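You operate a simulated robot arm through the tools that you are given. There is no shell and no other tool.

You run a simulated robot arm. Do the job below in one go: nothing can be reset, and whatever is moved stays where it is left.

## Task
Clear both cups off the dull patch and wax it.
Fine: cups into the niche; lid on the tin after; use the grey pad and lay it back. Set down upright: green cup, yellow cup. A coat counts when it lies all over at full strength: go over it till it gets no stronger.
Where things are to end (x, y in the base frame): green cup within 60 mm of [680, 60]; yellow cup within 60 mm of [680, 150].

It is judged by the outcome, as a careful person would: the job done as asked, and still so three seconds after it is handed in. It fails if anything else is knocked over, pushed out of place, dropped, spilled or broken. Lids that push on must go on centred and level and be pressed home; caps that screw on are set level and turned clockwise until they are tight.

## Robot
A 7-joint arm with a two-finger parallel gripper, fixed in place. Base frame: the origin is on the floor under the middle of its stand, x ahead of it, y to its left, z up; the work surface is at about z = 920. Readings come in mm, rad, newtons and seconds.
With the tool pointing down near the work surface it reaches from about 300 to 720 mm from the base axis. Its first joint turns from -2.897 to 2.897 rad. Payload 1.57 kg.
The tool frame sits at the grasp point between the pads (the TCP): z along the fingers, y along the line on which they close. The tips reach 30 mm beyond it. Largest opening 80 mm; finger width 17, thickness 12; the body of the gripper, 40 by 82 mm, starts 80 mm behind the TCP.
Orientation is told as [roll, pitch, yaw] about the base's x, y, z axes, in that order, counted from this pose: with the fingers straight down and closing along the base's y, the tool's x points along the base's -x, its y along +y and its z along -z.

## Interface
- The arm moves only by the tool play_rows. Its argument "targets" is a list of rows, each a list of 7 numbers: the shift along the tool's x, y, z in mm, then the turn, a rotation vector about the tool's x, y, z in rad, then the opening, from 0 (shut) to 1 (fully open). In form: [[tx, ty, tz, ax, ay, az, jaw], ...]. A call has 1 to 20 rows; each row shifts and turns the commanded pose from where the row before left it, along the tool's axes as they then stand. Rows are played at 5 a second. More than 50 mm and 0.15 rad between two rows, or a gripper value outside its range, and nothing of the call is played. A pose out of reach is approached as far as the arm can. The call stops where the force on the tool passes 80 N (or 10 N more than at its start, if that is more) or the arm is blocked; 0.2 s more then pass. The fingers move at their own pace (about 72 mm/s each) and stop on an object; they squeeze with about 23 N. The grip force told is the motor's: it shows also when the fingers shut on nothing. Time passes only in rows, and 0.2 s behind the last, so rows that do not move let the fingers close. The reply holds the time, the measured pose of the TCP, the force on the tool along the base axes, the opening and the grip force, in the units named above and with some noise, with the torque about the TCP (base axes, N m) and any sound that the robot's microphone picked up.
- Cameras (640 x 400 px; columns grow to the right, rows downward): "scene" is fixed at [221.2, 648.7, 1666.6]; the picture's right is [-0.80, -0.61, 0.00], its down [-0.39, 0.52, -0.76] and it looks along [0.46, -0.60, -0.65] (base axes); focal length 346 px, centre (320, 200). "wrist" rides on the gripper at [72, -7, -122] in the tool frame; the picture's right is [0.09, 1.00, 0.00], its down [-0.84, 0.08, -0.54] and it looks along [-0.54, 0.05, 0.84] (tool axes); focal length 238 px, centre (320, 200). There is no depth. A picture from a camera that has moved, and an enlarged one, comes with that camera's place and axes in the base frame and with its lens.
- get_image(camera): a new picture of that camera. The clock stands still meanwhile.
- move_column(by): slides the trunk up (or, below 0, down) by that many mm; the arm rides with it, the base frame stays. It gives what a move gives, with no picture.
- enlarge(camera, box): a new picture of the part [left, top, right, bottom] of that camera's present view, enlarged. The clock stands still meanwhile.
- sign_off(): hands the job in; it is judged then, once.

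Nothing tells you positions but the pictures and the camera data. Unless the task says otherwise, let go and move clear before handing in.

The tools are called after "Request:" as a command line: name --pt "numbers of a row" for each row, then --argument value for the rest, lists and objects as JSON in quotes. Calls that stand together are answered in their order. play_rows: Moves the arm, as the interface text tells. Its arguments: {"type":"object","properties":{"targets":{"type":"array"}},"required":["targets"]} The other tools are called the same way: move_column (by) moves the trunk up or down; get_image (camera) takes a picture; enlarge (camera, box) takes an enlarged picture of a part of a camera's view; sign_off () hands the job in.

At the start:

```text
time: 0.0
ee_pos: [492.8, 45.0, 1268.8]
tcp_rot: [-0.002, 0.0, 0.001]
force: [0.7, 0.4, -0.2]
moment: [0.01, 0.02, 0.0]
gripper_width: 80.1
grasp_force: 0.1
trunk travel left (down, up): [-400.0, 80.0]
```

scene: 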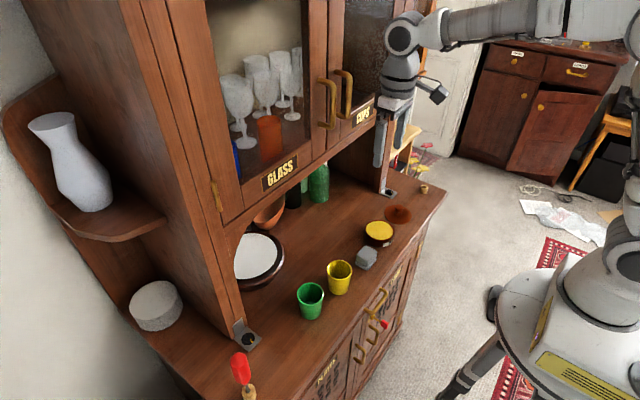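
wrist: 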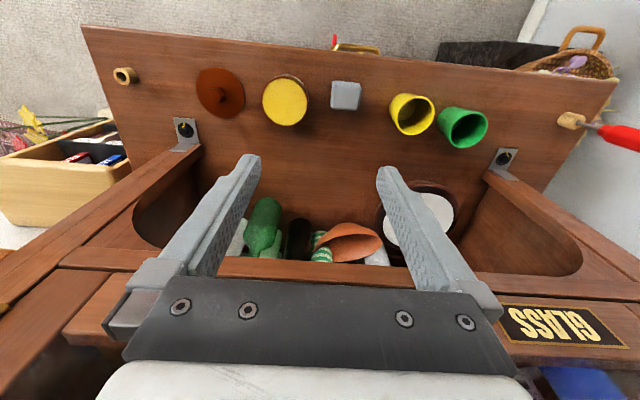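

I see a sideboard with a green cup and a yellow cup, a grey pad, a yellow-topped tin and a brown disc with a knob (probably the lid) on the front ledge, with a niche behind. I'll look closer before moving anything.

Request:
enlarge --camera "scene" --box '[230, 160, 450, 340]'

Request:
enlarge --camera "wrist" --box '[80, 20, 620, 180]'

Request:
enlarge --camera "scene" --box '[270, 200, 450, 330]'

Request:
enlarge --camera "wrist" --box '[180, 40, 380, 180]'

```text
2.22 times, centred on (340, 250) of scene
camera zoom: at [221.2, 648.7, 1666.6], right [-0.8, -0.61, 0.0], down [-0.39, 0.52, -0.76], along [0.46, -0.6, -0.65], focal length 770 px, centre (276, 89)
```

zoom: 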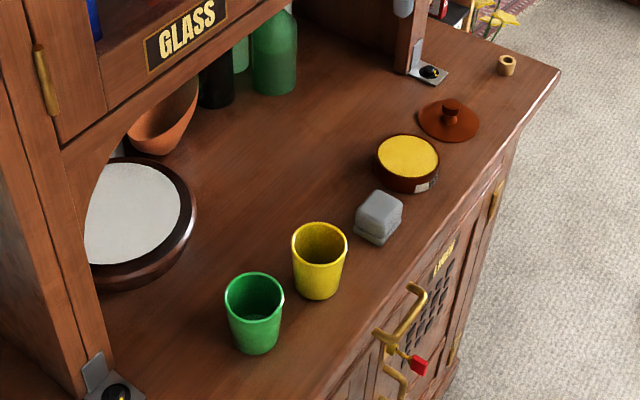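

```text
1.19 times, centred on (350, 100) of wrist
camera zoom: at [421.4, 38.2, 1392.0], right [-0.09, 1.0, 0.0], down [0.84, 0.08, 0.54], along [0.54, 0.05, -0.84], focal length 282 px, centre (284, 318)
```

zoom: 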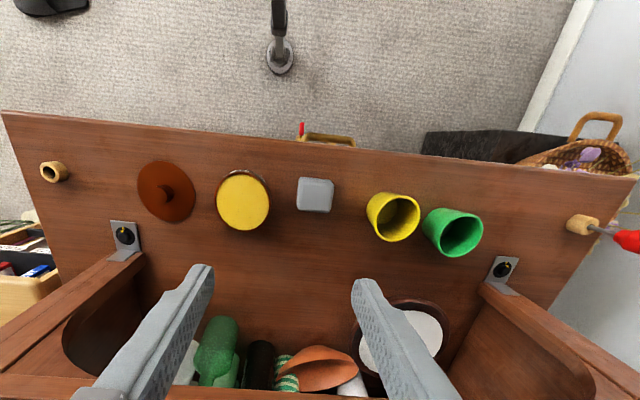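

```text
3.08 times, centred on (360, 265) of scene
camera zoom: at [221.2, 648.7, 1666.6], right [-0.8, -0.61, 0.0], down [-0.39, 0.52, -0.76], along [0.46, -0.6, -0.65], focal length 1066 px, centre (197, 0)
```

zoom: 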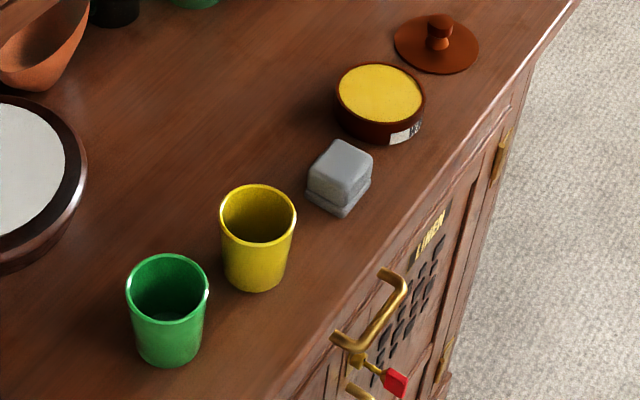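

```text
2.86 times, centred on (280, 110) of wrist
camera zoom: at [421.4, 38.2, 1392.0], right [-0.09, 1.0, 0.0], down [0.84, 0.08, 0.54], along [0.54, 0.05, -0.84], focal length 681 px, centre (434, 457)
```

zoom: 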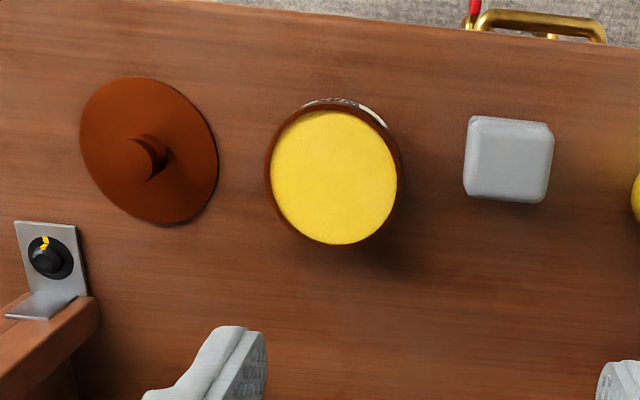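

The items are clear, but I still need to find the edge of the dull patch and see what stands in the niche. I'll zoom in on both areas.

Request:
enlarge --camera "scene" --box '[280, 240, 380, 330]'

Request:
enlarge --camera "wrist" --box '[320, 60, 540, 200]'

Request:
enlarge --camera "scene" --box '[220, 150, 360, 300]'

Request:
enlarge --camera "wrist" --box '[220, 170, 480, 290]'

```text
4.44 times, centred on (330, 285) of scene
camera zoom: at [221.2, 648.7, 1666.6], right [-0.8, -0.61, 0.0], down [-0.39, 0.52, -0.76], along [0.46, -0.6, -0.65], focal length 1540 px, centre (276, -178)
```

zoom: 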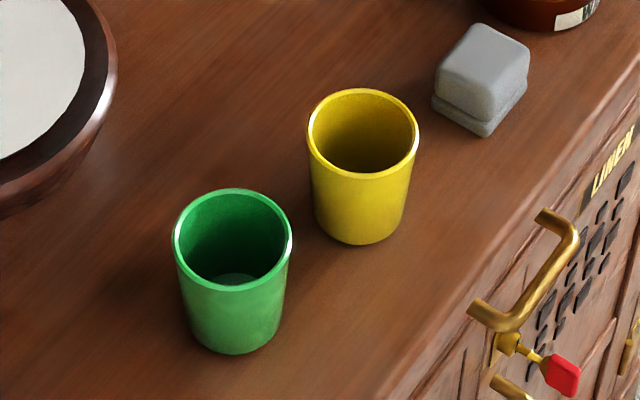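

```text
2.86 times, centred on (430, 130) of wrist
camera zoom: at [421.4, 38.2, 1392.0], right [-0.09, 1.0, 0.0], down [0.84, 0.08, 0.54], along [0.54, 0.05, -0.84], focal length 681 px, centre (6, 400)
```

zoom: 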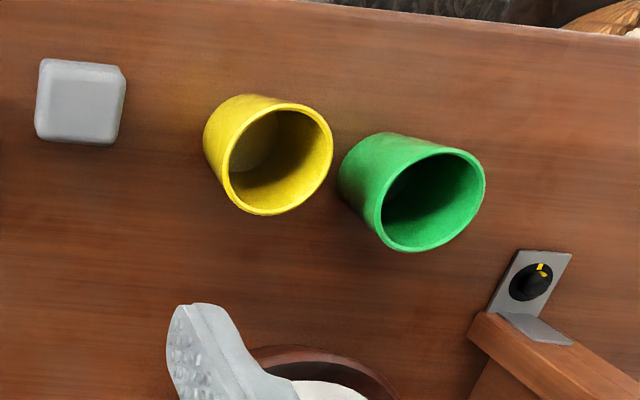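

```text
2.67 times, centred on (290, 225) of scene
camera zoom: at [221.2, 648.7, 1666.6], right [-0.8, -0.61, 0.0], down [-0.39, 0.52, -0.76], along [0.46, -0.6, -0.65], focal length 924 px, centre (400, 133)
```

zoom: 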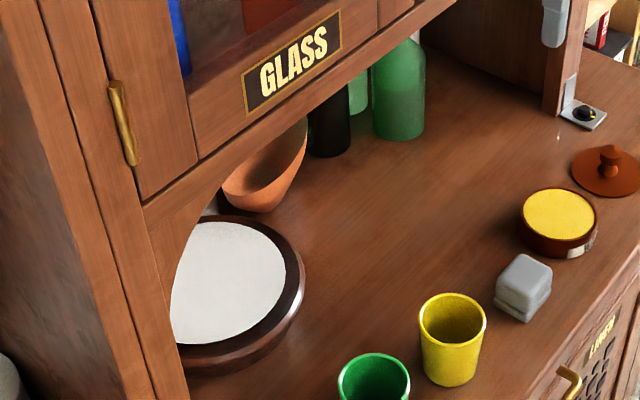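

```text
2.46 times, centred on (350, 230) of wrist
camera zoom: at [421.4, 38.2, 1392.0], right [-0.09, 1.0, 0.0], down [0.84, 0.08, 0.54], along [0.54, 0.05, -0.84], focal length 587 px, centre (246, 126)
```

zoom: 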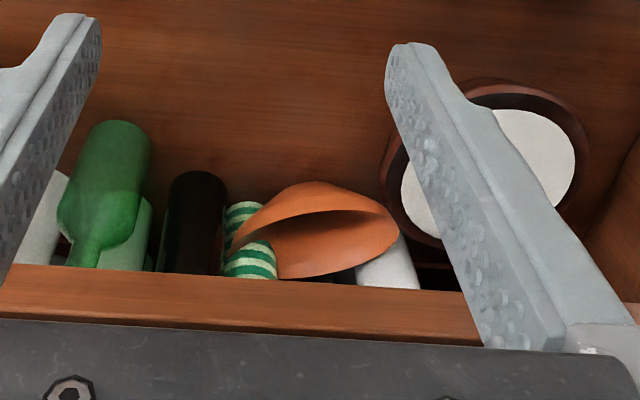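

The patch doesn't show clearly from here. I'll pull the arm back and to the left so the wrist camera can look at the area around the cups.

Request:
play_rows --pt "30 28 10 0 0 0 1" --pt "30 28 10 0 0 0 1" --pt "30 28 10 0 0 0 1" --pt "30 28 10 0 0 0 1" --pt "30 28 10 0 0 0 1" --pt "0 0 0 0 0 0 1"

Request:
get_image --camera "wrist"

Request:
get_image --camera "scene"

```text
time: 1.4
ee_pos: [343.7, 185.3, 1219.0]
tcp_rot: [0.002, -0.001, 0.001]
force: [0.3, 0.2, -0.5]
moment: [-0.01, -0.02, 0.01]
gripper_width: 79.7
grasp_force: 0.1
trunk travel left (down, up): [-400.0, 80.0]
```

```text
taken
camera wrist: at [271.9, 177.6, 1341.4], right [-0.09, 1.0, 0.0], down [0.84, 0.08, 0.54], along [0.54, 0.05, -0.84], focal length 238 px, centre (320, 200)
```

wrist: 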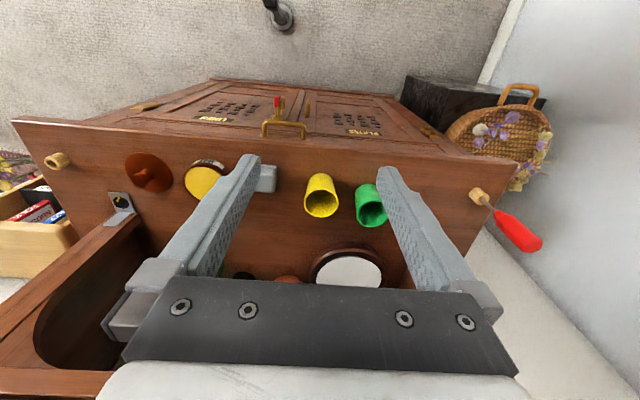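

```text
taken
```

scene: 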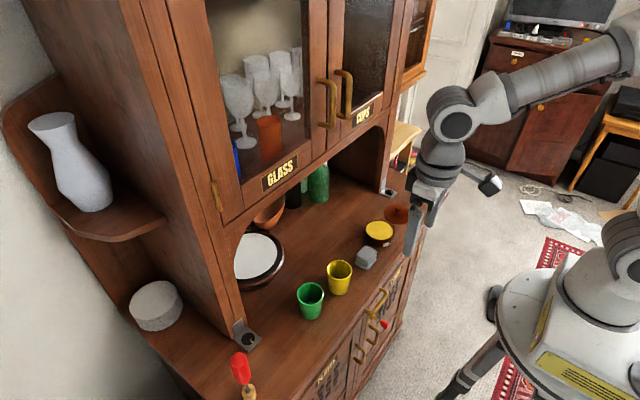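

Request:
enlarge --camera "wrist" --box '[220, 130, 420, 255]'

Request:
enlarge --camera "scene" --box '[230, 180, 440, 320]'

```text
3.20 times, centred on (320, 192) of wrist
camera zoom: at [271.9, 177.6, 1341.4], right [-0.09, 1.0, 0.0], down [0.84, 0.08, 0.54], along [0.54, 0.05, -0.84], focal length 763 px, centre (320, 224)
```

zoom: 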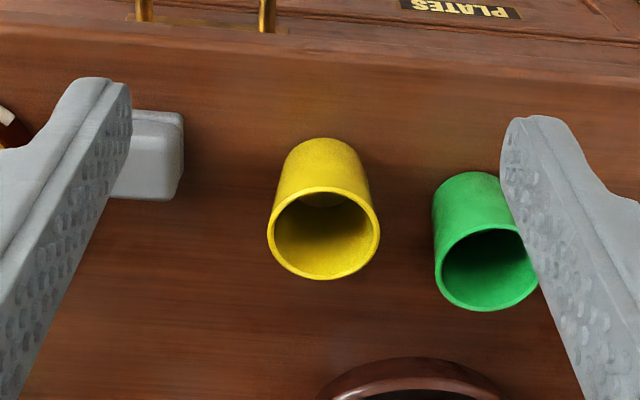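

```text
2.86 times, centred on (335, 250) of scene
camera zoom: at [221.2, 648.7, 1666.6], right [-0.8, -0.61, 0.0], down [-0.39, 0.52, -0.76], along [0.46, -0.6, -0.65], focal length 990 px, centre (277, 57)
```

zoom: 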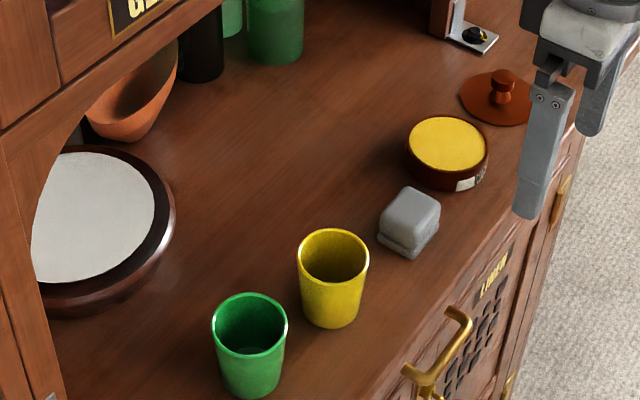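

The cups look to be at about (501, 201) for yellow and (519, 297) for green, roughly 60 mm wide and 74 mm tall. The cabinet above the niche is low, so I'll carry them with the fingers tilted forward about 34°, starting by moving over and tilting.

Request:
play_rows --pt "-22.5 28 15 0 0 0 1" --pt "-22.5 28 15 0 0 0 1" --pt "-22.5 28 15 0 0 0 1" --pt "-22.5 28 15 0 0 0 1" --pt "0 0 0 0 -0.15 0 1" --pt "0 0 0 0 -0.15 0 1" --pt "0 0 0 0 -0.15 0 1" --pt "0 0 0 0 -0.15 0 1" --pt "0 0 0 0 0 0 1"

Request:
get_image --camera "wrist"

Request:
get_image --camera "scene"

```text
time: 3.4
ee_pos: [431.1, 297.1, 1159.2]
tcp_rot: [0.0, -0.6, -0.001]
force: [-0.2, -0.1, 0.7]
moment: [-0.01, 0.03, 0.01]
gripper_width: 80.0
grasp_force: 0.1
trunk travel left (down, up): [-400.0, 80.0]
```

```text
taken
camera wrist: at [304.9, 290.3, 1219.8], right [-0.08, 1.0, -0.05], down [0.38, 0.08, 0.92], along [0.92, 0.05, -0.39], focal length 238 px, centre (320, 200)
```

wrist: 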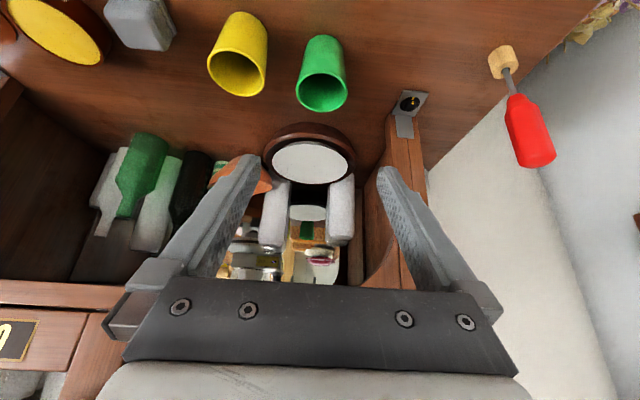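

```text
taken
```

scene: 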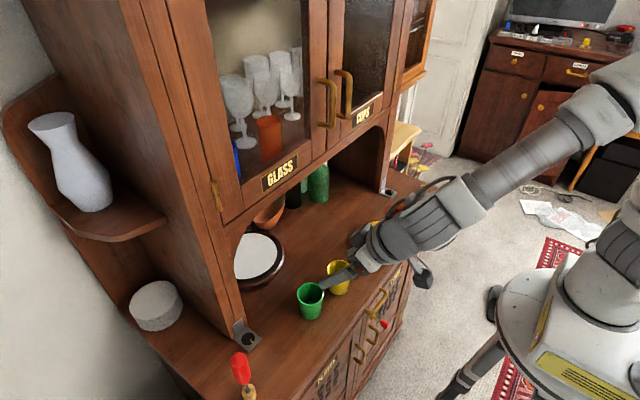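

Request:
enlarge --camera "wrist" --box '[80, 100, 400, 290]'

Request:
enlarge --camera "wrist" --box '[180, 0, 440, 130]'

```text
2.00 times, centred on (240, 195) of wrist
camera zoom: at [304.9, 290.3, 1219.8], right [-0.08, 1.0, -0.05], down [0.38, 0.08, 0.92], along [0.92, 0.05, -0.39], focal length 477 px, centre (480, 210)
```

zoom: 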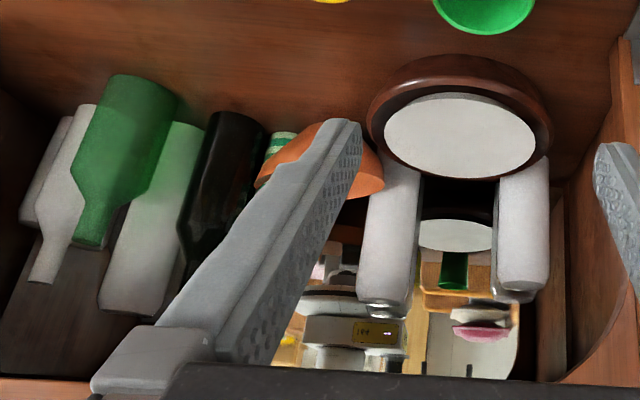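

```text
2.46 times, centred on (310, 65) of wrist
camera zoom: at [304.9, 290.3, 1219.8], right [-0.08, 1.0, -0.05], down [0.38, 0.08, 0.92], along [0.92, 0.05, -0.39], focal length 587 px, centre (345, 532)
```

zoom: 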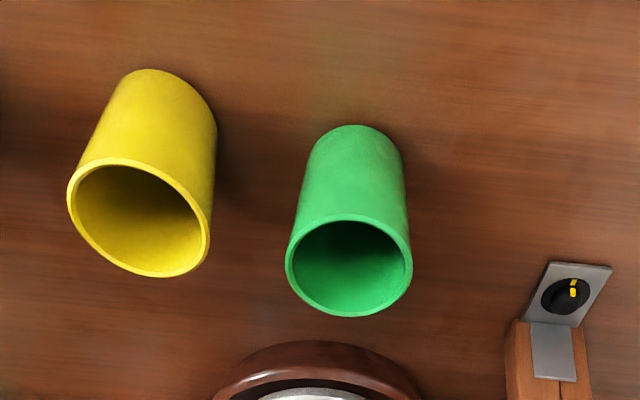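

The niche is clear around x 620–720, y 0–170: the plate starts beyond y≈190 and the bowl beyond x≈745. I'll move down over the green cup and check alignment before straddling it.

Request:
play_rows --pt "-1.35 -0.12 37 0 0 0 1" --pt "-1.35 -0.12 37 0 0 0 1" --pt "-1.35 -0.12 37 0 0 0 1" --pt "-1.35 -0.12 37 0 0 0 1" --pt "0 0 0 0 0 0 1"

Request:
get_image --camera "wrist"

Request:
enlarge --camera "scene" --box '[250, 230, 400, 330]'

```text
time: 4.6
ee_pos: [521.0, 298.5, 1041.3]
tcp_rot: [0.0, -0.6, 0.0]
force: [0.7, -0.5, -0.4]
moment: [-0.01, 0.01, 0.03]
gripper_width: 80.0
grasp_force: 0.0
trunk travel left (down, up): [-400.0, 80.0]
```

```text
taken
camera wrist: at [393.4, 291.0, 1101.7], right [-0.08, 1.0, -0.05], down [0.38, 0.08, 0.92], along [0.92, 0.05, -0.39], focal length 238 px, centre (320, 200)
```

wrist: 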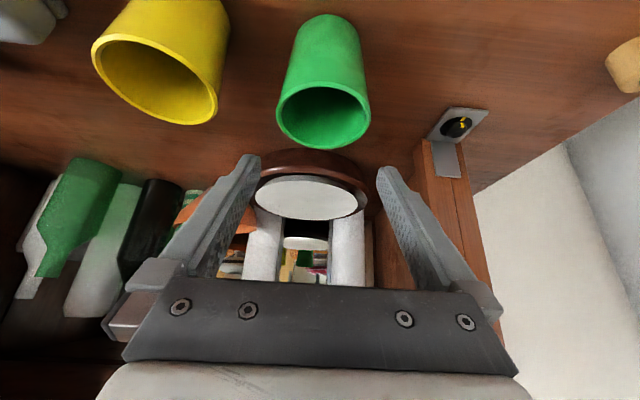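

```text
4.00 times, centred on (325, 280) of scene
camera zoom: at [221.2, 648.7, 1666.6], right [-0.8, -0.61, 0.0], down [-0.39, 0.52, -0.76], along [0.46, -0.6, -0.65], focal length 1386 px, centre (300, -120)
```

zoom: 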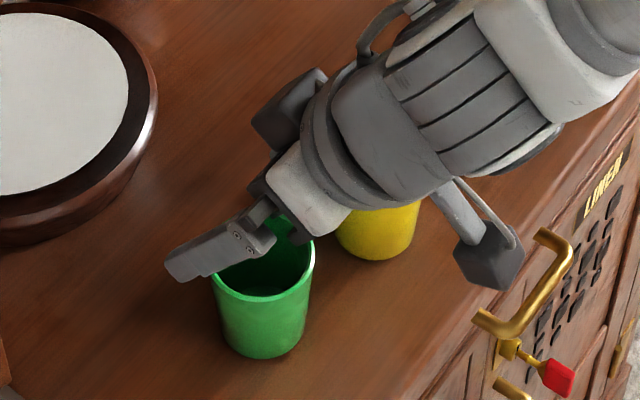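

The cup is centred between the fingers, near (517, 297). I'll go down around it and close.

Request:
play_rows --pt "15.4 -0.5 20.2 0 0 0 1" --pt "15.4 -0.5 20.2 0 0 0 1" --pt "15.4 -0.5 20.2 0 0 0 1" --pt "0 0 0 0 0 0 1"

Request:
get_image --camera "wrist"

Request:
enlarge --camera "scene" --box '[250, 230, 400, 330]'

```text
time: 5.6
ee_pos: [517.5, 296.7, 963.7]
tcp_rot: [-0.002, -0.601, 0.001]
force: [0.2, -0.1, 0.7]
moment: [0.03, -0.02, 0.01]
gripper_width: 79.9
grasp_force: 0.1
trunk travel left (down, up): [-400.0, 80.0]
```

```text
taken
camera wrist: at [389.1, 288.8, 1025.3], right [-0.08, 1.0, -0.05], down [0.38, 0.08, 0.92], along [0.92, 0.05, -0.39], focal length 238 px, centre (320, 200)
```

wrist: 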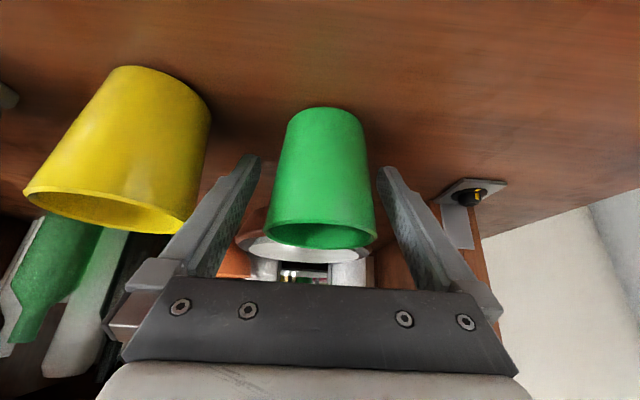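

```text
4.00 times, centred on (325, 280) of scene
camera zoom: at [221.2, 648.7, 1666.6], right [-0.8, -0.61, 0.0], down [-0.39, 0.52, -0.76], along [0.46, -0.6, -0.65], focal length 1386 px, centre (300, -120)
```

zoom: 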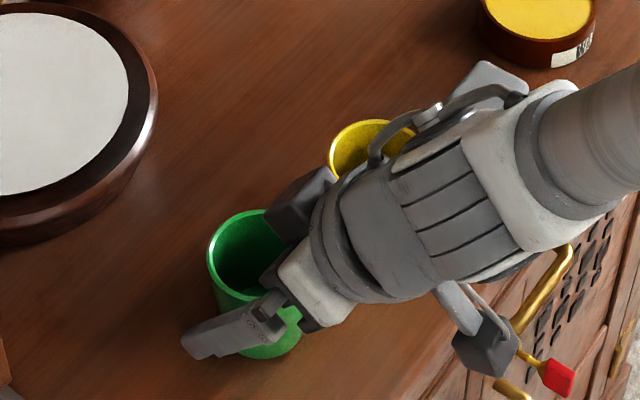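

Request:
play_rows --pt "0 0 0 0 0 0 0" --pt "0 0 0 0 0 0 0" --pt "0 0 0 0 0 0 0"

Request:
enlarge --camera "scene" --box '[250, 230, 400, 330]'

Request:
get_image --camera "wrist"

```text
time: 6.4
ee_pos: [517.4, 296.2, 966.2]
tcp_rot: [0.0, -0.601, 0.0]
force: [0.1, 0.8, -0.4]
moment: [0.0, -0.02, -0.03]
gripper_width: 58.9
grasp_force: 22.9
trunk travel left (down, up): [-400.0, 80.0]
```

```text
4.00 times, centred on (325, 280) of scene
camera zoom: at [221.2, 648.7, 1666.6], right [-0.8, -0.61, 0.0], down [-0.39, 0.52, -0.76], along [0.46, -0.6, -0.65], focal length 1386 px, centre (300, -120)
```

zoom: 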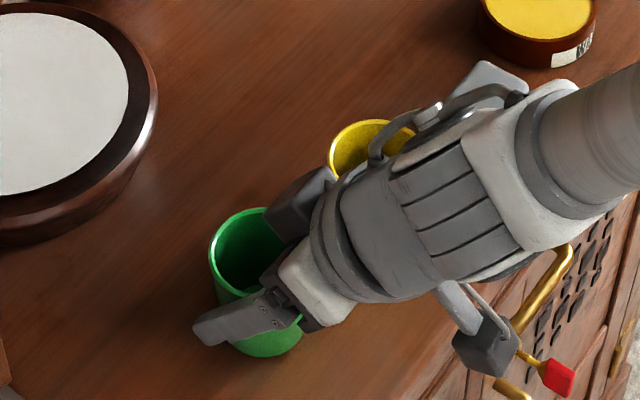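

```text
taken
camera wrist: at [389.0, 288.7, 1025.6], right [-0.08, 1.0, -0.05], down [0.38, 0.08, 0.92], along [0.92, 0.05, -0.39], focal length 238 px, centre (320, 200)
```

wrist: 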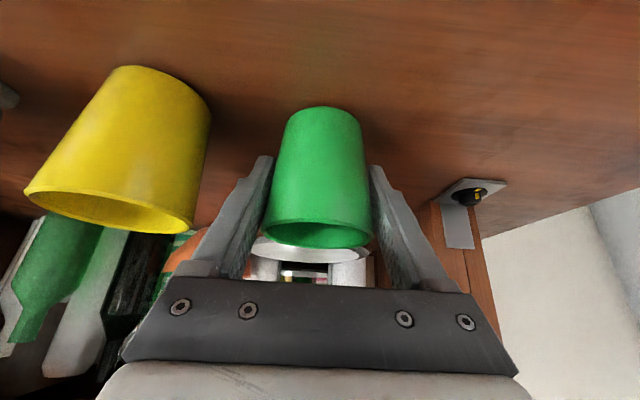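

Gripped at 58.9 mm. I'll lift 100 mm straight up, then carry the green cup across towards x≈572, y≈50.

Request:
play_rows --pt "-7 0 -10.3 0 0 0 0" --pt "-14.1 0 -20.6 0 0 0 0" --pt "-17.7 0 -25.8 0 0 0 0" --pt "-17.7 0 -25.8 0 0 0 0" --pt "0 0 0 0 0 0 0"

Request:
enlarge --camera "scene" --box '[230, 180, 430, 330]'

Request:
get_image --camera "wrist"

```text
time: 7.6
ee_pos: [515.7, 295.4, 1065.5]
tcp_rot: [-0.001, -0.6, -0.001]
force: [-0.1, -0.5, -2.6]
moment: [0.01, 0.0, -0.01]
gripper_width: 59.2
grasp_force: 22.7
trunk travel left (down, up): [-400.0, 80.0]
```

```text
2.67 times, centred on (330, 255) of scene
camera zoom: at [221.2, 648.7, 1666.6], right [-0.8, -0.61, 0.0], down [-0.39, 0.52, -0.76], along [0.46, -0.6, -0.65], focal length 924 px, centre (293, 53)
```

zoom: 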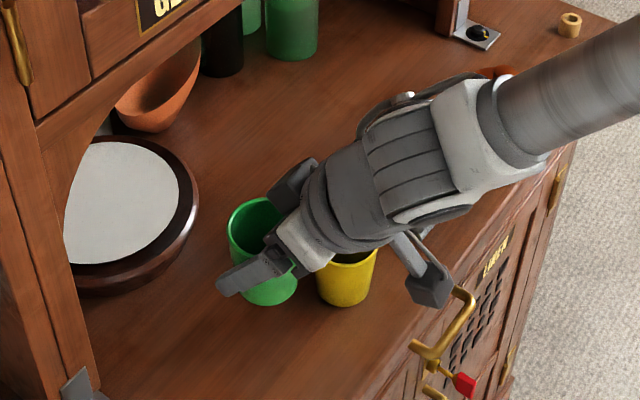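

```text
taken
camera wrist: at [389.0, 289.2, 1125.6], right [-0.08, 1.0, -0.05], down [0.39, 0.08, 0.92], along [0.92, 0.05, -0.39], focal length 238 px, centre (320, 200)
```

wrist: 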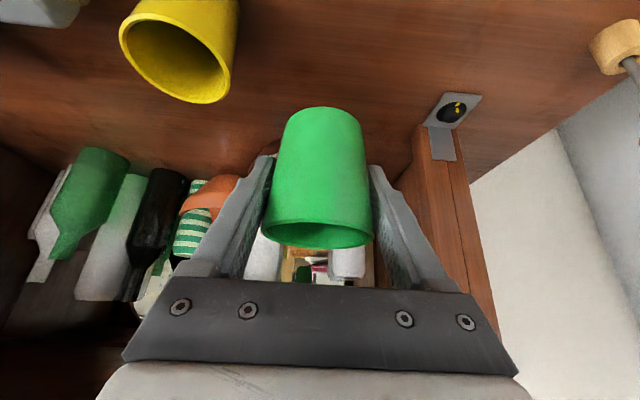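

Request:
play_rows --pt "-7.6 -41 5.2 0 0 0 0" --pt "-7.6 -41 5.2 0 0 0 0" --pt "-7.6 -41 5.2 0 0 0 0" --pt "-7.6 -41 5.2 0 0 0 0" --pt "-7.6 -41 5.2 0 0 0 0" --pt "-7.6 -41 5.2 0 0 0 0" --pt "0 0 0 0 0 0 0"

Request:
get_image --camera "scene"

Request:
get_image --camera "wrist"

```text
time: 9.2
ee_pos: [572.7, 49.3, 1064.0]
tcp_rot: [0.002, -0.6, -0.001]
force: [0.8, -0.6, -0.9]
moment: [0.01, 0.03, 0.02]
gripper_width: 59.1
grasp_force: 23.2
trunk travel left (down, up): [-400.0, 80.0]
```

```text
taken
```

scene: 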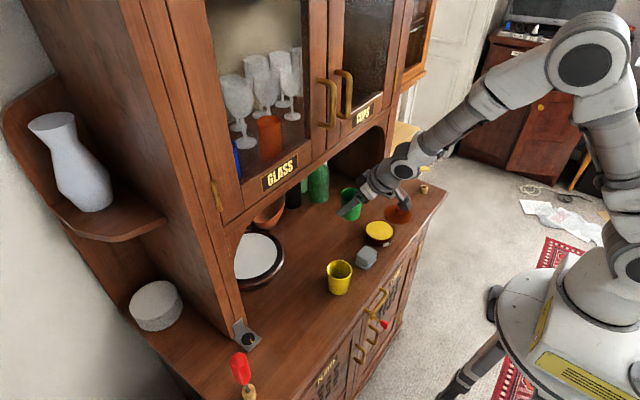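

```text
taken
camera wrist: at [445.3, 42.2, 1124.9], right [-0.08, 1.0, -0.05], down [0.38, 0.08, 0.92], along [0.92, 0.05, -0.39], focal length 238 px, centre (320, 200)
```

wrist: 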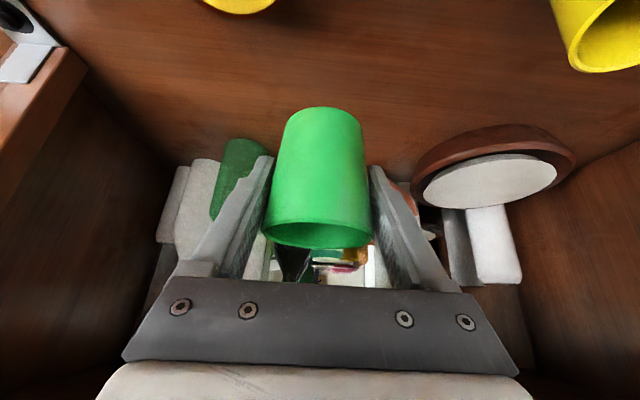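

Request:
play_rows --pt "14.9 0 21.7 0 0 0 0" --pt "14.9 0 21.7 0 0 0 0" --pt "14.9 0 21.7 0 0 0 0" --pt "-25.3 0 17.3 0 0 0 0" --pt "-25.3 0 17.3 0 0 0 0" --pt "-25.3 0 17.3 0 0 0 0" --pt "0 0 0 0 0 0 0"

Request:
get_image --camera "scene"

Request:
get_image --camera "wrist"

```text
time: 10.8
ee_pos: [664.4, 48.2, 983.9]
tcp_rot: [-0.001, -0.599, 0.0]
force: [0.7, -0.6, -0.5]
moment: [0.01, -0.02, -0.01]
gripper_width: 59.1
grasp_force: 22.9
trunk travel left (down, up): [-400.0, 80.0]
```

```text
taken
```

scene: 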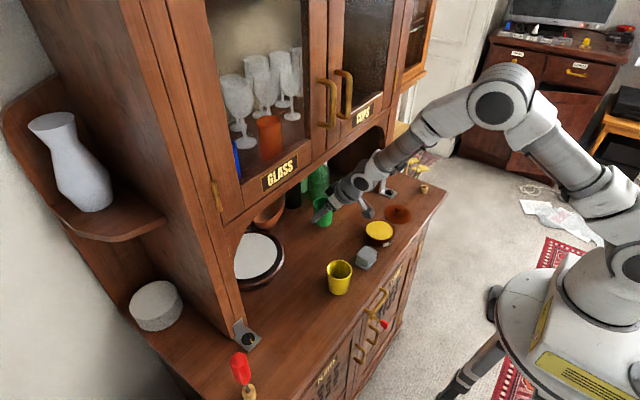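

```text
taken
camera wrist: at [537.2, 41.6, 1045.3], right [-0.08, 1.0, -0.05], down [0.39, 0.08, 0.92], along [0.92, 0.05, -0.39], focal length 238 px, centre (320, 200)
```

wrist: 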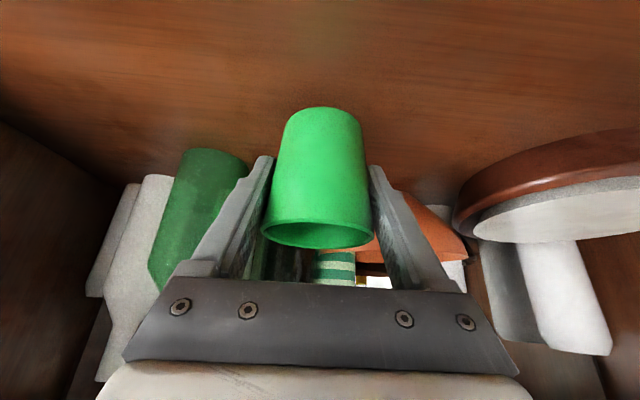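

Request:
play_rows --pt "5.8 0 8.5 0 0 0 0" --pt "4.9 0 7.2 0 0 0 0" --pt "0.9 0 1.24 0 0 0 0" --pt "0 0 0 0 0 0 0"

Request:
get_image --camera "wrist"

Request:
enlarge --camera "scene" --box '[260, 150, 440, 270]'

```text
time: 11.8
ee_pos: [664.6, 49.2, 964.7]
tcp_rot: [0.0, -0.601, 0.0]
force: [-0.6, 0.7, 1.3]
moment: [-0.08, 0.03, 0.0]
gripper_width: 59.4
grasp_force: 23.1
trunk travel left (down, up): [-400.0, 80.0]
```

```text
taken
camera wrist: at [536.6, 42.2, 1025.5], right [-0.08, 1.0, -0.05], down [0.38, 0.08, 0.92], along [0.92, 0.05, -0.39], focal length 238 px, centre (320, 200)
```

wrist: 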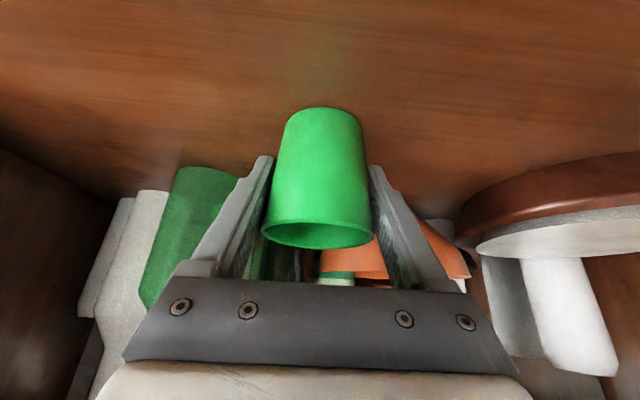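

```text
3.33 times, centred on (350, 210) of scene
camera zoom: at [221.2, 648.7, 1666.6], right [-0.8, -0.61, 0.0], down [-0.39, 0.52, -0.76], along [0.46, -0.6, -0.65], focal length 1155 px, centre (220, 167)
```

zoom: 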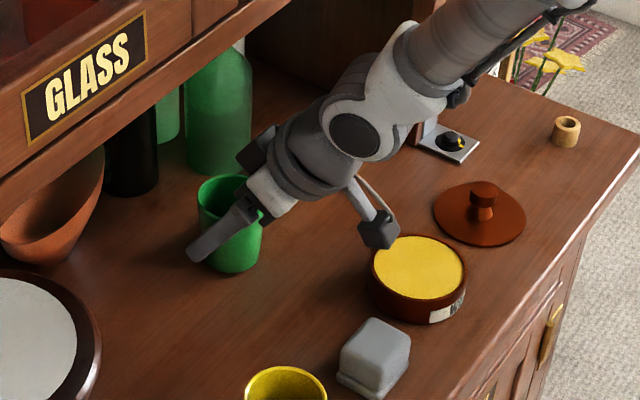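

The green cup is down at about (665, 49) and upright. I'll release it and back out along the tool axis.

Request:
play_rows --pt "0 0 0 0 0 0 0.9" --pt "0 0 0 0 0 0 0.9" --pt "0 0 -20 0 0 0 0.9" --pt "0 0 -40 0 0 0 0.9" --pt "0 0 -40 0 0 0 0.9" --pt "0 0 0 0 0 0 0.9"

Request:
get_image --camera "wrist"

Request:
enlarge --camera "scene" --box '[260, 150, 440, 270]'

```text
time: 13.2
ee_pos: [606.3, 50.0, 1047.0]
tcp_rot: [0.001, -0.601, 0.0]
force: [-0.3, 0.6, 0.4]
moment: [-0.01, 0.03, 0.03]
gripper_width: 72.2
grasp_force: 0.0
trunk travel left (down, up): [-400.0, 80.0]
```

```text
taken
camera wrist: at [479.7, 42.4, 1108.5], right [-0.08, 1.0, -0.05], down [0.39, 0.08, 0.92], along [0.92, 0.05, -0.39], focal length 238 px, centre (320, 200)
```

wrist: 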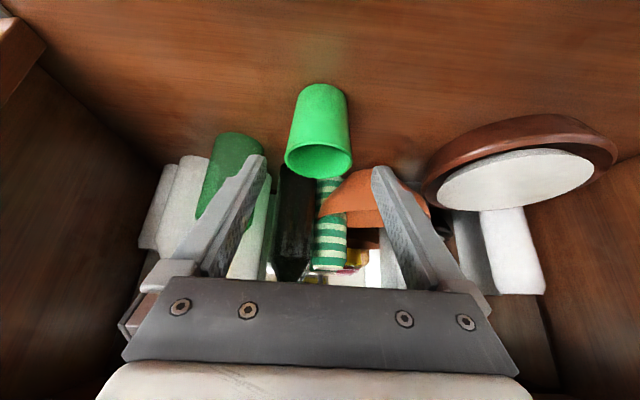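

```text
3.33 times, centred on (350, 210) of scene
camera zoom: at [221.2, 648.7, 1666.6], right [-0.8, -0.61, 0.0], down [-0.39, 0.52, -0.76], along [0.46, -0.6, -0.65], focal length 1155 px, centre (220, 167)
```

zoom: 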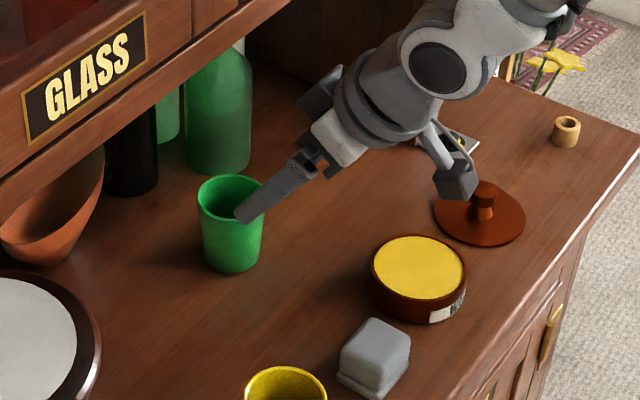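

The green cup stands upright in the niche. Next I'll move over the yellow cup.

Request:
play_rows --pt "16.2 30.2 -13.5 0 0 0 1" --pt "16.2 30.2 -13.5 0 0 0 1" --pt "16.2 30.2 -13.5 0 0 0 1" --pt "16.2 30.2 -13.5 0 0 0 1" --pt "16.2 30.2 -13.5 0 0 0 1" --pt "0 0 0 0 0 0 1"

Request:
get_image --camera "wrist"

Request:
enlarge --camera "scene" --box '[250, 200, 400, 320]'

```text
time: 14.6
ee_pos: [501.4, 200.9, 1056.5]
tcp_rot: [-0.001, -0.601, 0.0]
force: [0.2, 0.1, 0.1]
moment: [-0.02, 0.01, -0.05]
gripper_width: 79.9
grasp_force: 0.1
trunk travel left (down, up): [-400.0, 80.0]
```

```text
taken
camera wrist: at [374.1, 193.8, 1117.8], right [-0.08, 1.0, -0.05], down [0.39, 0.08, 0.92], along [0.92, 0.05, -0.39], focal length 238 px, centre (320, 200)
```

wrist: 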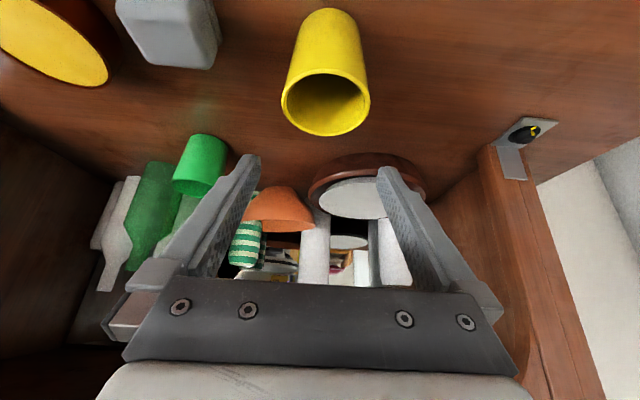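

```text
3.33 times, centred on (325, 260) of scene
camera zoom: at [221.2, 648.7, 1666.6], right [-0.8, -0.61, 0.0], down [-0.39, 0.52, -0.76], along [0.46, -0.6, -0.65], focal length 1155 px, centre (303, 0)
```

zoom: 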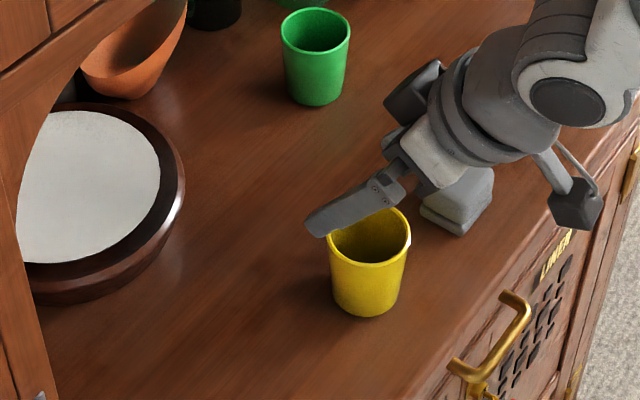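

Request:
play_rows --pt "17.8 -0.2 24.8 0 0 0 1" --pt "17.8 -0.2 24.8 0 0 0 1" --pt "17.8 -0.2 24.8 0 0 0 1" --pt "0 0 0 0 0 0 1" --pt "0 0 0 0 0 0 0" --pt "0 0 0 0 0 0 0" --pt "0 0 0 0 0 0 0"

Request:
get_image --camera "wrist"

```text
time: 16.2
ee_pos: [500.2, 199.6, 965.4]
tcp_rot: [0.0, -0.6, 0.0]
force: [-0.2, 0.5, -1.1]
moment: [0.0, 0.03, 0.02]
gripper_width: 58.8
grasp_force: 23.1
trunk travel left (down, up): [-400.0, 80.0]
```

```text
taken
camera wrist: at [372.7, 192.9, 1025.9], right [-0.08, 1.0, -0.05], down [0.39, 0.08, 0.92], along [0.92, 0.05, -0.39], focal length 238 px, centre (320, 200)
```

wrist: 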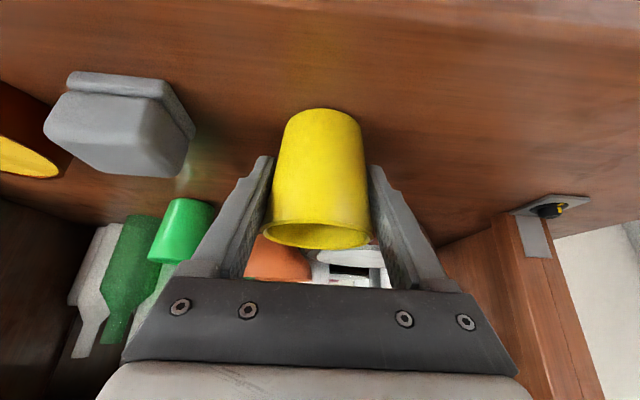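

Gripped the yellow cup at 58.8 mm. I'll lift it, carry it to x≈575, y≈135, lower it, and slide it into the niche just above the surface.

Request:
play_rows --pt "-7 0 -10.3 0 0 0 0" --pt "-19.1 0 -27.85 0 0 0 0" --pt "-19.1 0 -27.85 0 0 0 0" --pt "-20.6 -21.5 14.1 0 0 0 0" --pt "-20.6 -21.5 14.1 0 0 0 0" --pt "-20.6 -21.5 14.1 0 0 0 0" --pt "0 0 0 0 0 0 0"

Request:
get_image --camera "scene"

Request:
get_image --camera "wrist"

Request:
enlarge --camera "scene" --box '[270, 220, 400, 340]'

```text
time: 17.8
ee_pos: [575.3, 135.6, 1046.5]
tcp_rot: [-0.001, -0.597, 0.0]
force: [-0.1, 0.0, -0.8]
moment: [0.02, 0.05, -0.01]
gripper_width: 58.7
grasp_force: 23.0
trunk travel left (down, up): [-400.0, 80.0]
```

```text
taken
```

scene: 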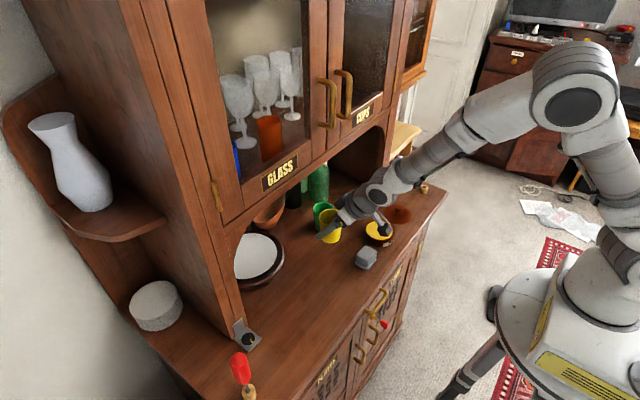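

```text
taken
camera wrist: at [448.8, 127.4, 1107.3], right [-0.08, 1.0, -0.05], down [0.39, 0.08, 0.92], along [0.92, 0.05, -0.39], focal length 238 px, centre (320, 200)
```

wrist: 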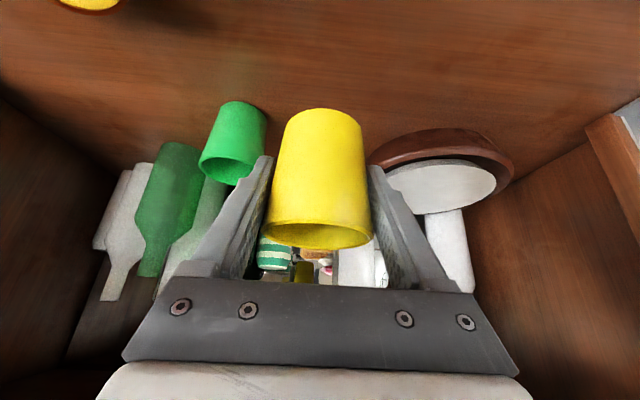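

```text
3.33 times, centred on (335, 280) of scene
camera zoom: at [221.2, 648.7, 1666.6], right [-0.8, -0.61, 0.0], down [-0.39, 0.52, -0.76], along [0.46, -0.6, -0.65], focal length 1155 px, centre (270, -67)
```

zoom: 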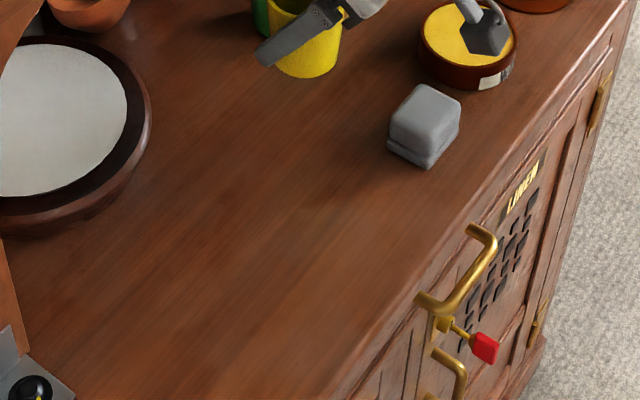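

Request:
play_rows --pt "16.9 0 24.8 0 0 0 0" --pt "16.9 0 24.8 0 0 0 0" --pt "-24.8 0 16.97 0 0 0 0" --pt "-24.8 0 16.97 0 0 0 0" --pt "-24.8 0 16.97 0 0 0 0" --pt "0 0 0 0 0 0 0"

Request:
get_image --camera "wrist"

Request:
enlarge --camera "scene" --box '[240, 170, 400, 290]'

```text
time: 19.2
ee_pos: [666.2, 135.8, 985.2]
tcp_rot: [0.0, -0.598, 0.0]
force: [-0.5, -0.6, -1.2]
moment: [-0.06, -0.01, 0.02]
gripper_width: 59.1
grasp_force: 23.0
trunk travel left (down, up): [-400.0, 80.0]
```

```text
taken
camera wrist: at [538.4, 128.3, 1046.3], right [-0.08, 1.0, -0.05], down [0.39, 0.08, 0.92], along [0.92, 0.05, -0.39], focal length 238 px, centre (320, 200)
```

wrist: 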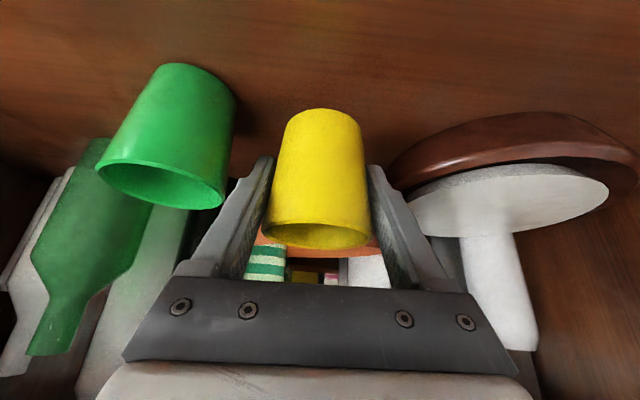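

```text
3.33 times, centred on (320, 230) of scene
camera zoom: at [221.2, 648.7, 1666.6], right [-0.8, -0.61, 0.0], down [-0.39, 0.52, -0.76], along [0.46, -0.6, -0.65], focal length 1155 px, centre (320, 100)
```

zoom: 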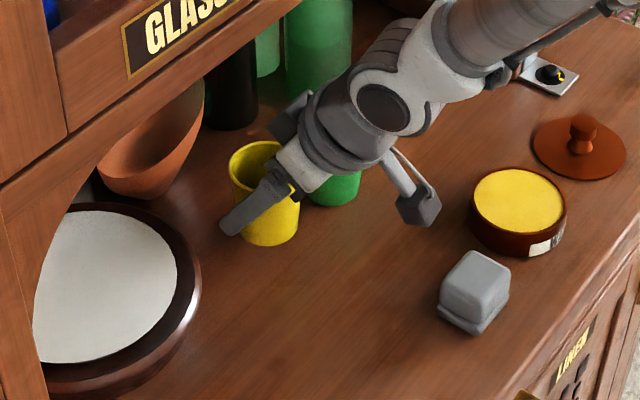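

Request:
play_rows --pt "5.6 0 8.2 0 0 0 0" --pt "4.8 0 7.0 0 0 0 0" --pt "0.9 0 1.3 0 0 0 0" --pt "0 0 0 0 0 0 0"

Request:
get_image --camera "wrist"

Request:
enlarge --camera "scene" --box '[240, 170, 400, 290]'

```text
time: 20.2
ee_pos: [666.2, 135.0, 965.6]
tcp_rot: [-0.001, -0.599, 0.001]
force: [0.2, 0.2, -1.2]
moment: [-0.02, -0.02, 0.0]
gripper_width: 59.1
grasp_force: 22.8
trunk travel left (down, up): [-400.0, 80.0]
```

```text
taken
camera wrist: at [538.2, 128.2, 1026.4], right [-0.08, 1.0, -0.05], down [0.38, 0.08, 0.92], along [0.92, 0.05, -0.39], focal length 238 px, centre (320, 200)
```

wrist: 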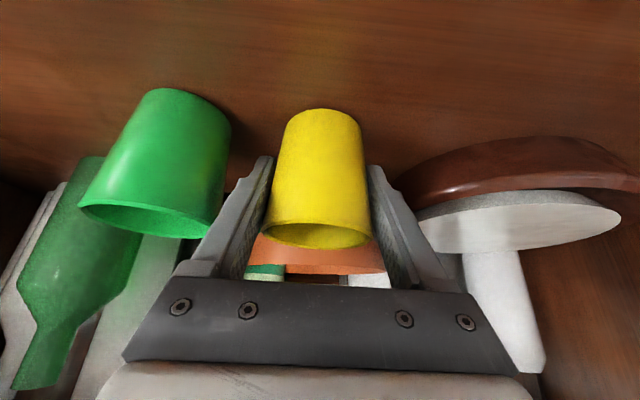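

```text
3.33 times, centred on (320, 230) of scene
camera zoom: at [221.2, 648.7, 1666.6], right [-0.8, -0.61, 0.0], down [-0.39, 0.52, -0.76], along [0.46, -0.6, -0.65], focal length 1155 px, centre (320, 100)
```

zoom: 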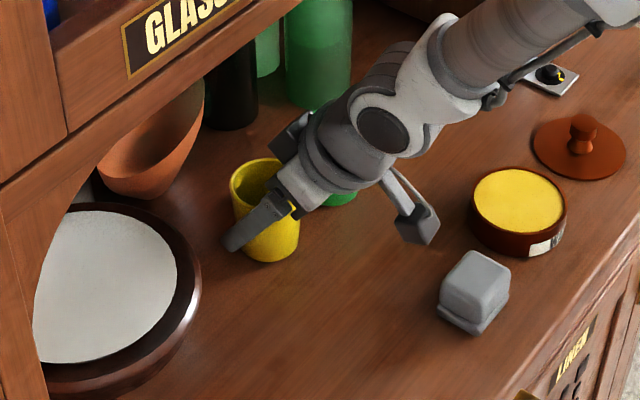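

Request:
play_rows --pt "0.56 0 0.83 0 0 0 0" --pt "0 0 0 0 0 0 0"

```text
time: 20.8
ee_pos: [666.6, 134.9, 964.9]
tcp_rot: [-0.001, -0.601, 0.0]
force: [-0.6, -0.6, 2.3]
moment: [-0.12, 0.01, -0.04]
gripper_width: 58.9
grasp_force: 22.5
trunk travel left (down, up): [-400.0, 80.0]
```

The force has risen to 2.3 N, so the yellow cup is resting on the surface. I'll release it and back out.

Request:
play_rows --pt "0 0 0 0 0 0 0.88" --pt "0 0 0 0 0 0 0.88" --pt "0 0 -20 0 0 0 0.88" --pt "0 0 -40 0 0 0 0.88" --pt "0 0 -40 0 0 0 0.88" --pt "20 0 -20 0 0 0 0.88" --pt "30 0 -25 0 0 0 1" --pt "30 0 -25 0 0 0 1" --pt "30 0 -25 0 0 0 1" --pt "0 0 0 0 0 0 1"

Request:
get_image --camera "wrist"

Request:
enlarge --camera "scene" --box '[230, 160, 450, 340]'

```text
time: 23.0
ee_pos: [464.3, 134.7, 1061.9]
tcp_rot: [0.0, -0.602, -0.001]
force: [-1.3, -0.3, 0.0]
moment: [0.0, -0.01, -0.02]
gripper_width: 80.0
grasp_force: 0.0
trunk travel left (down, up): [-400.0, 80.0]
```

```text
taken
camera wrist: at [335.5, 127.9, 1124.3], right [-0.08, 1.0, -0.05], down [0.38, 0.08, 0.92], along [0.92, 0.05, -0.39], focal length 238 px, centre (320, 200)
```

wrist: 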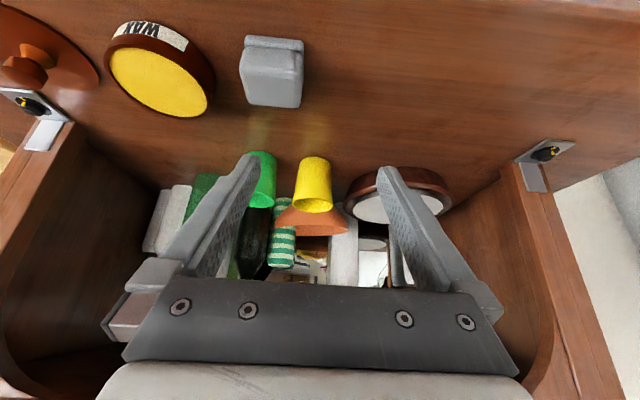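

```text
2.22 times, centred on (340, 250) of scene
camera zoom: at [221.2, 648.7, 1666.6], right [-0.8, -0.61, 0.0], down [-0.39, 0.52, -0.76], along [0.46, -0.6, -0.65], focal length 770 px, centre (276, 89)
```

zoom: 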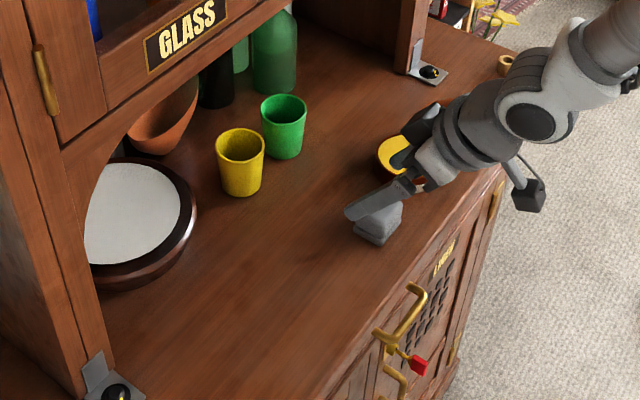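

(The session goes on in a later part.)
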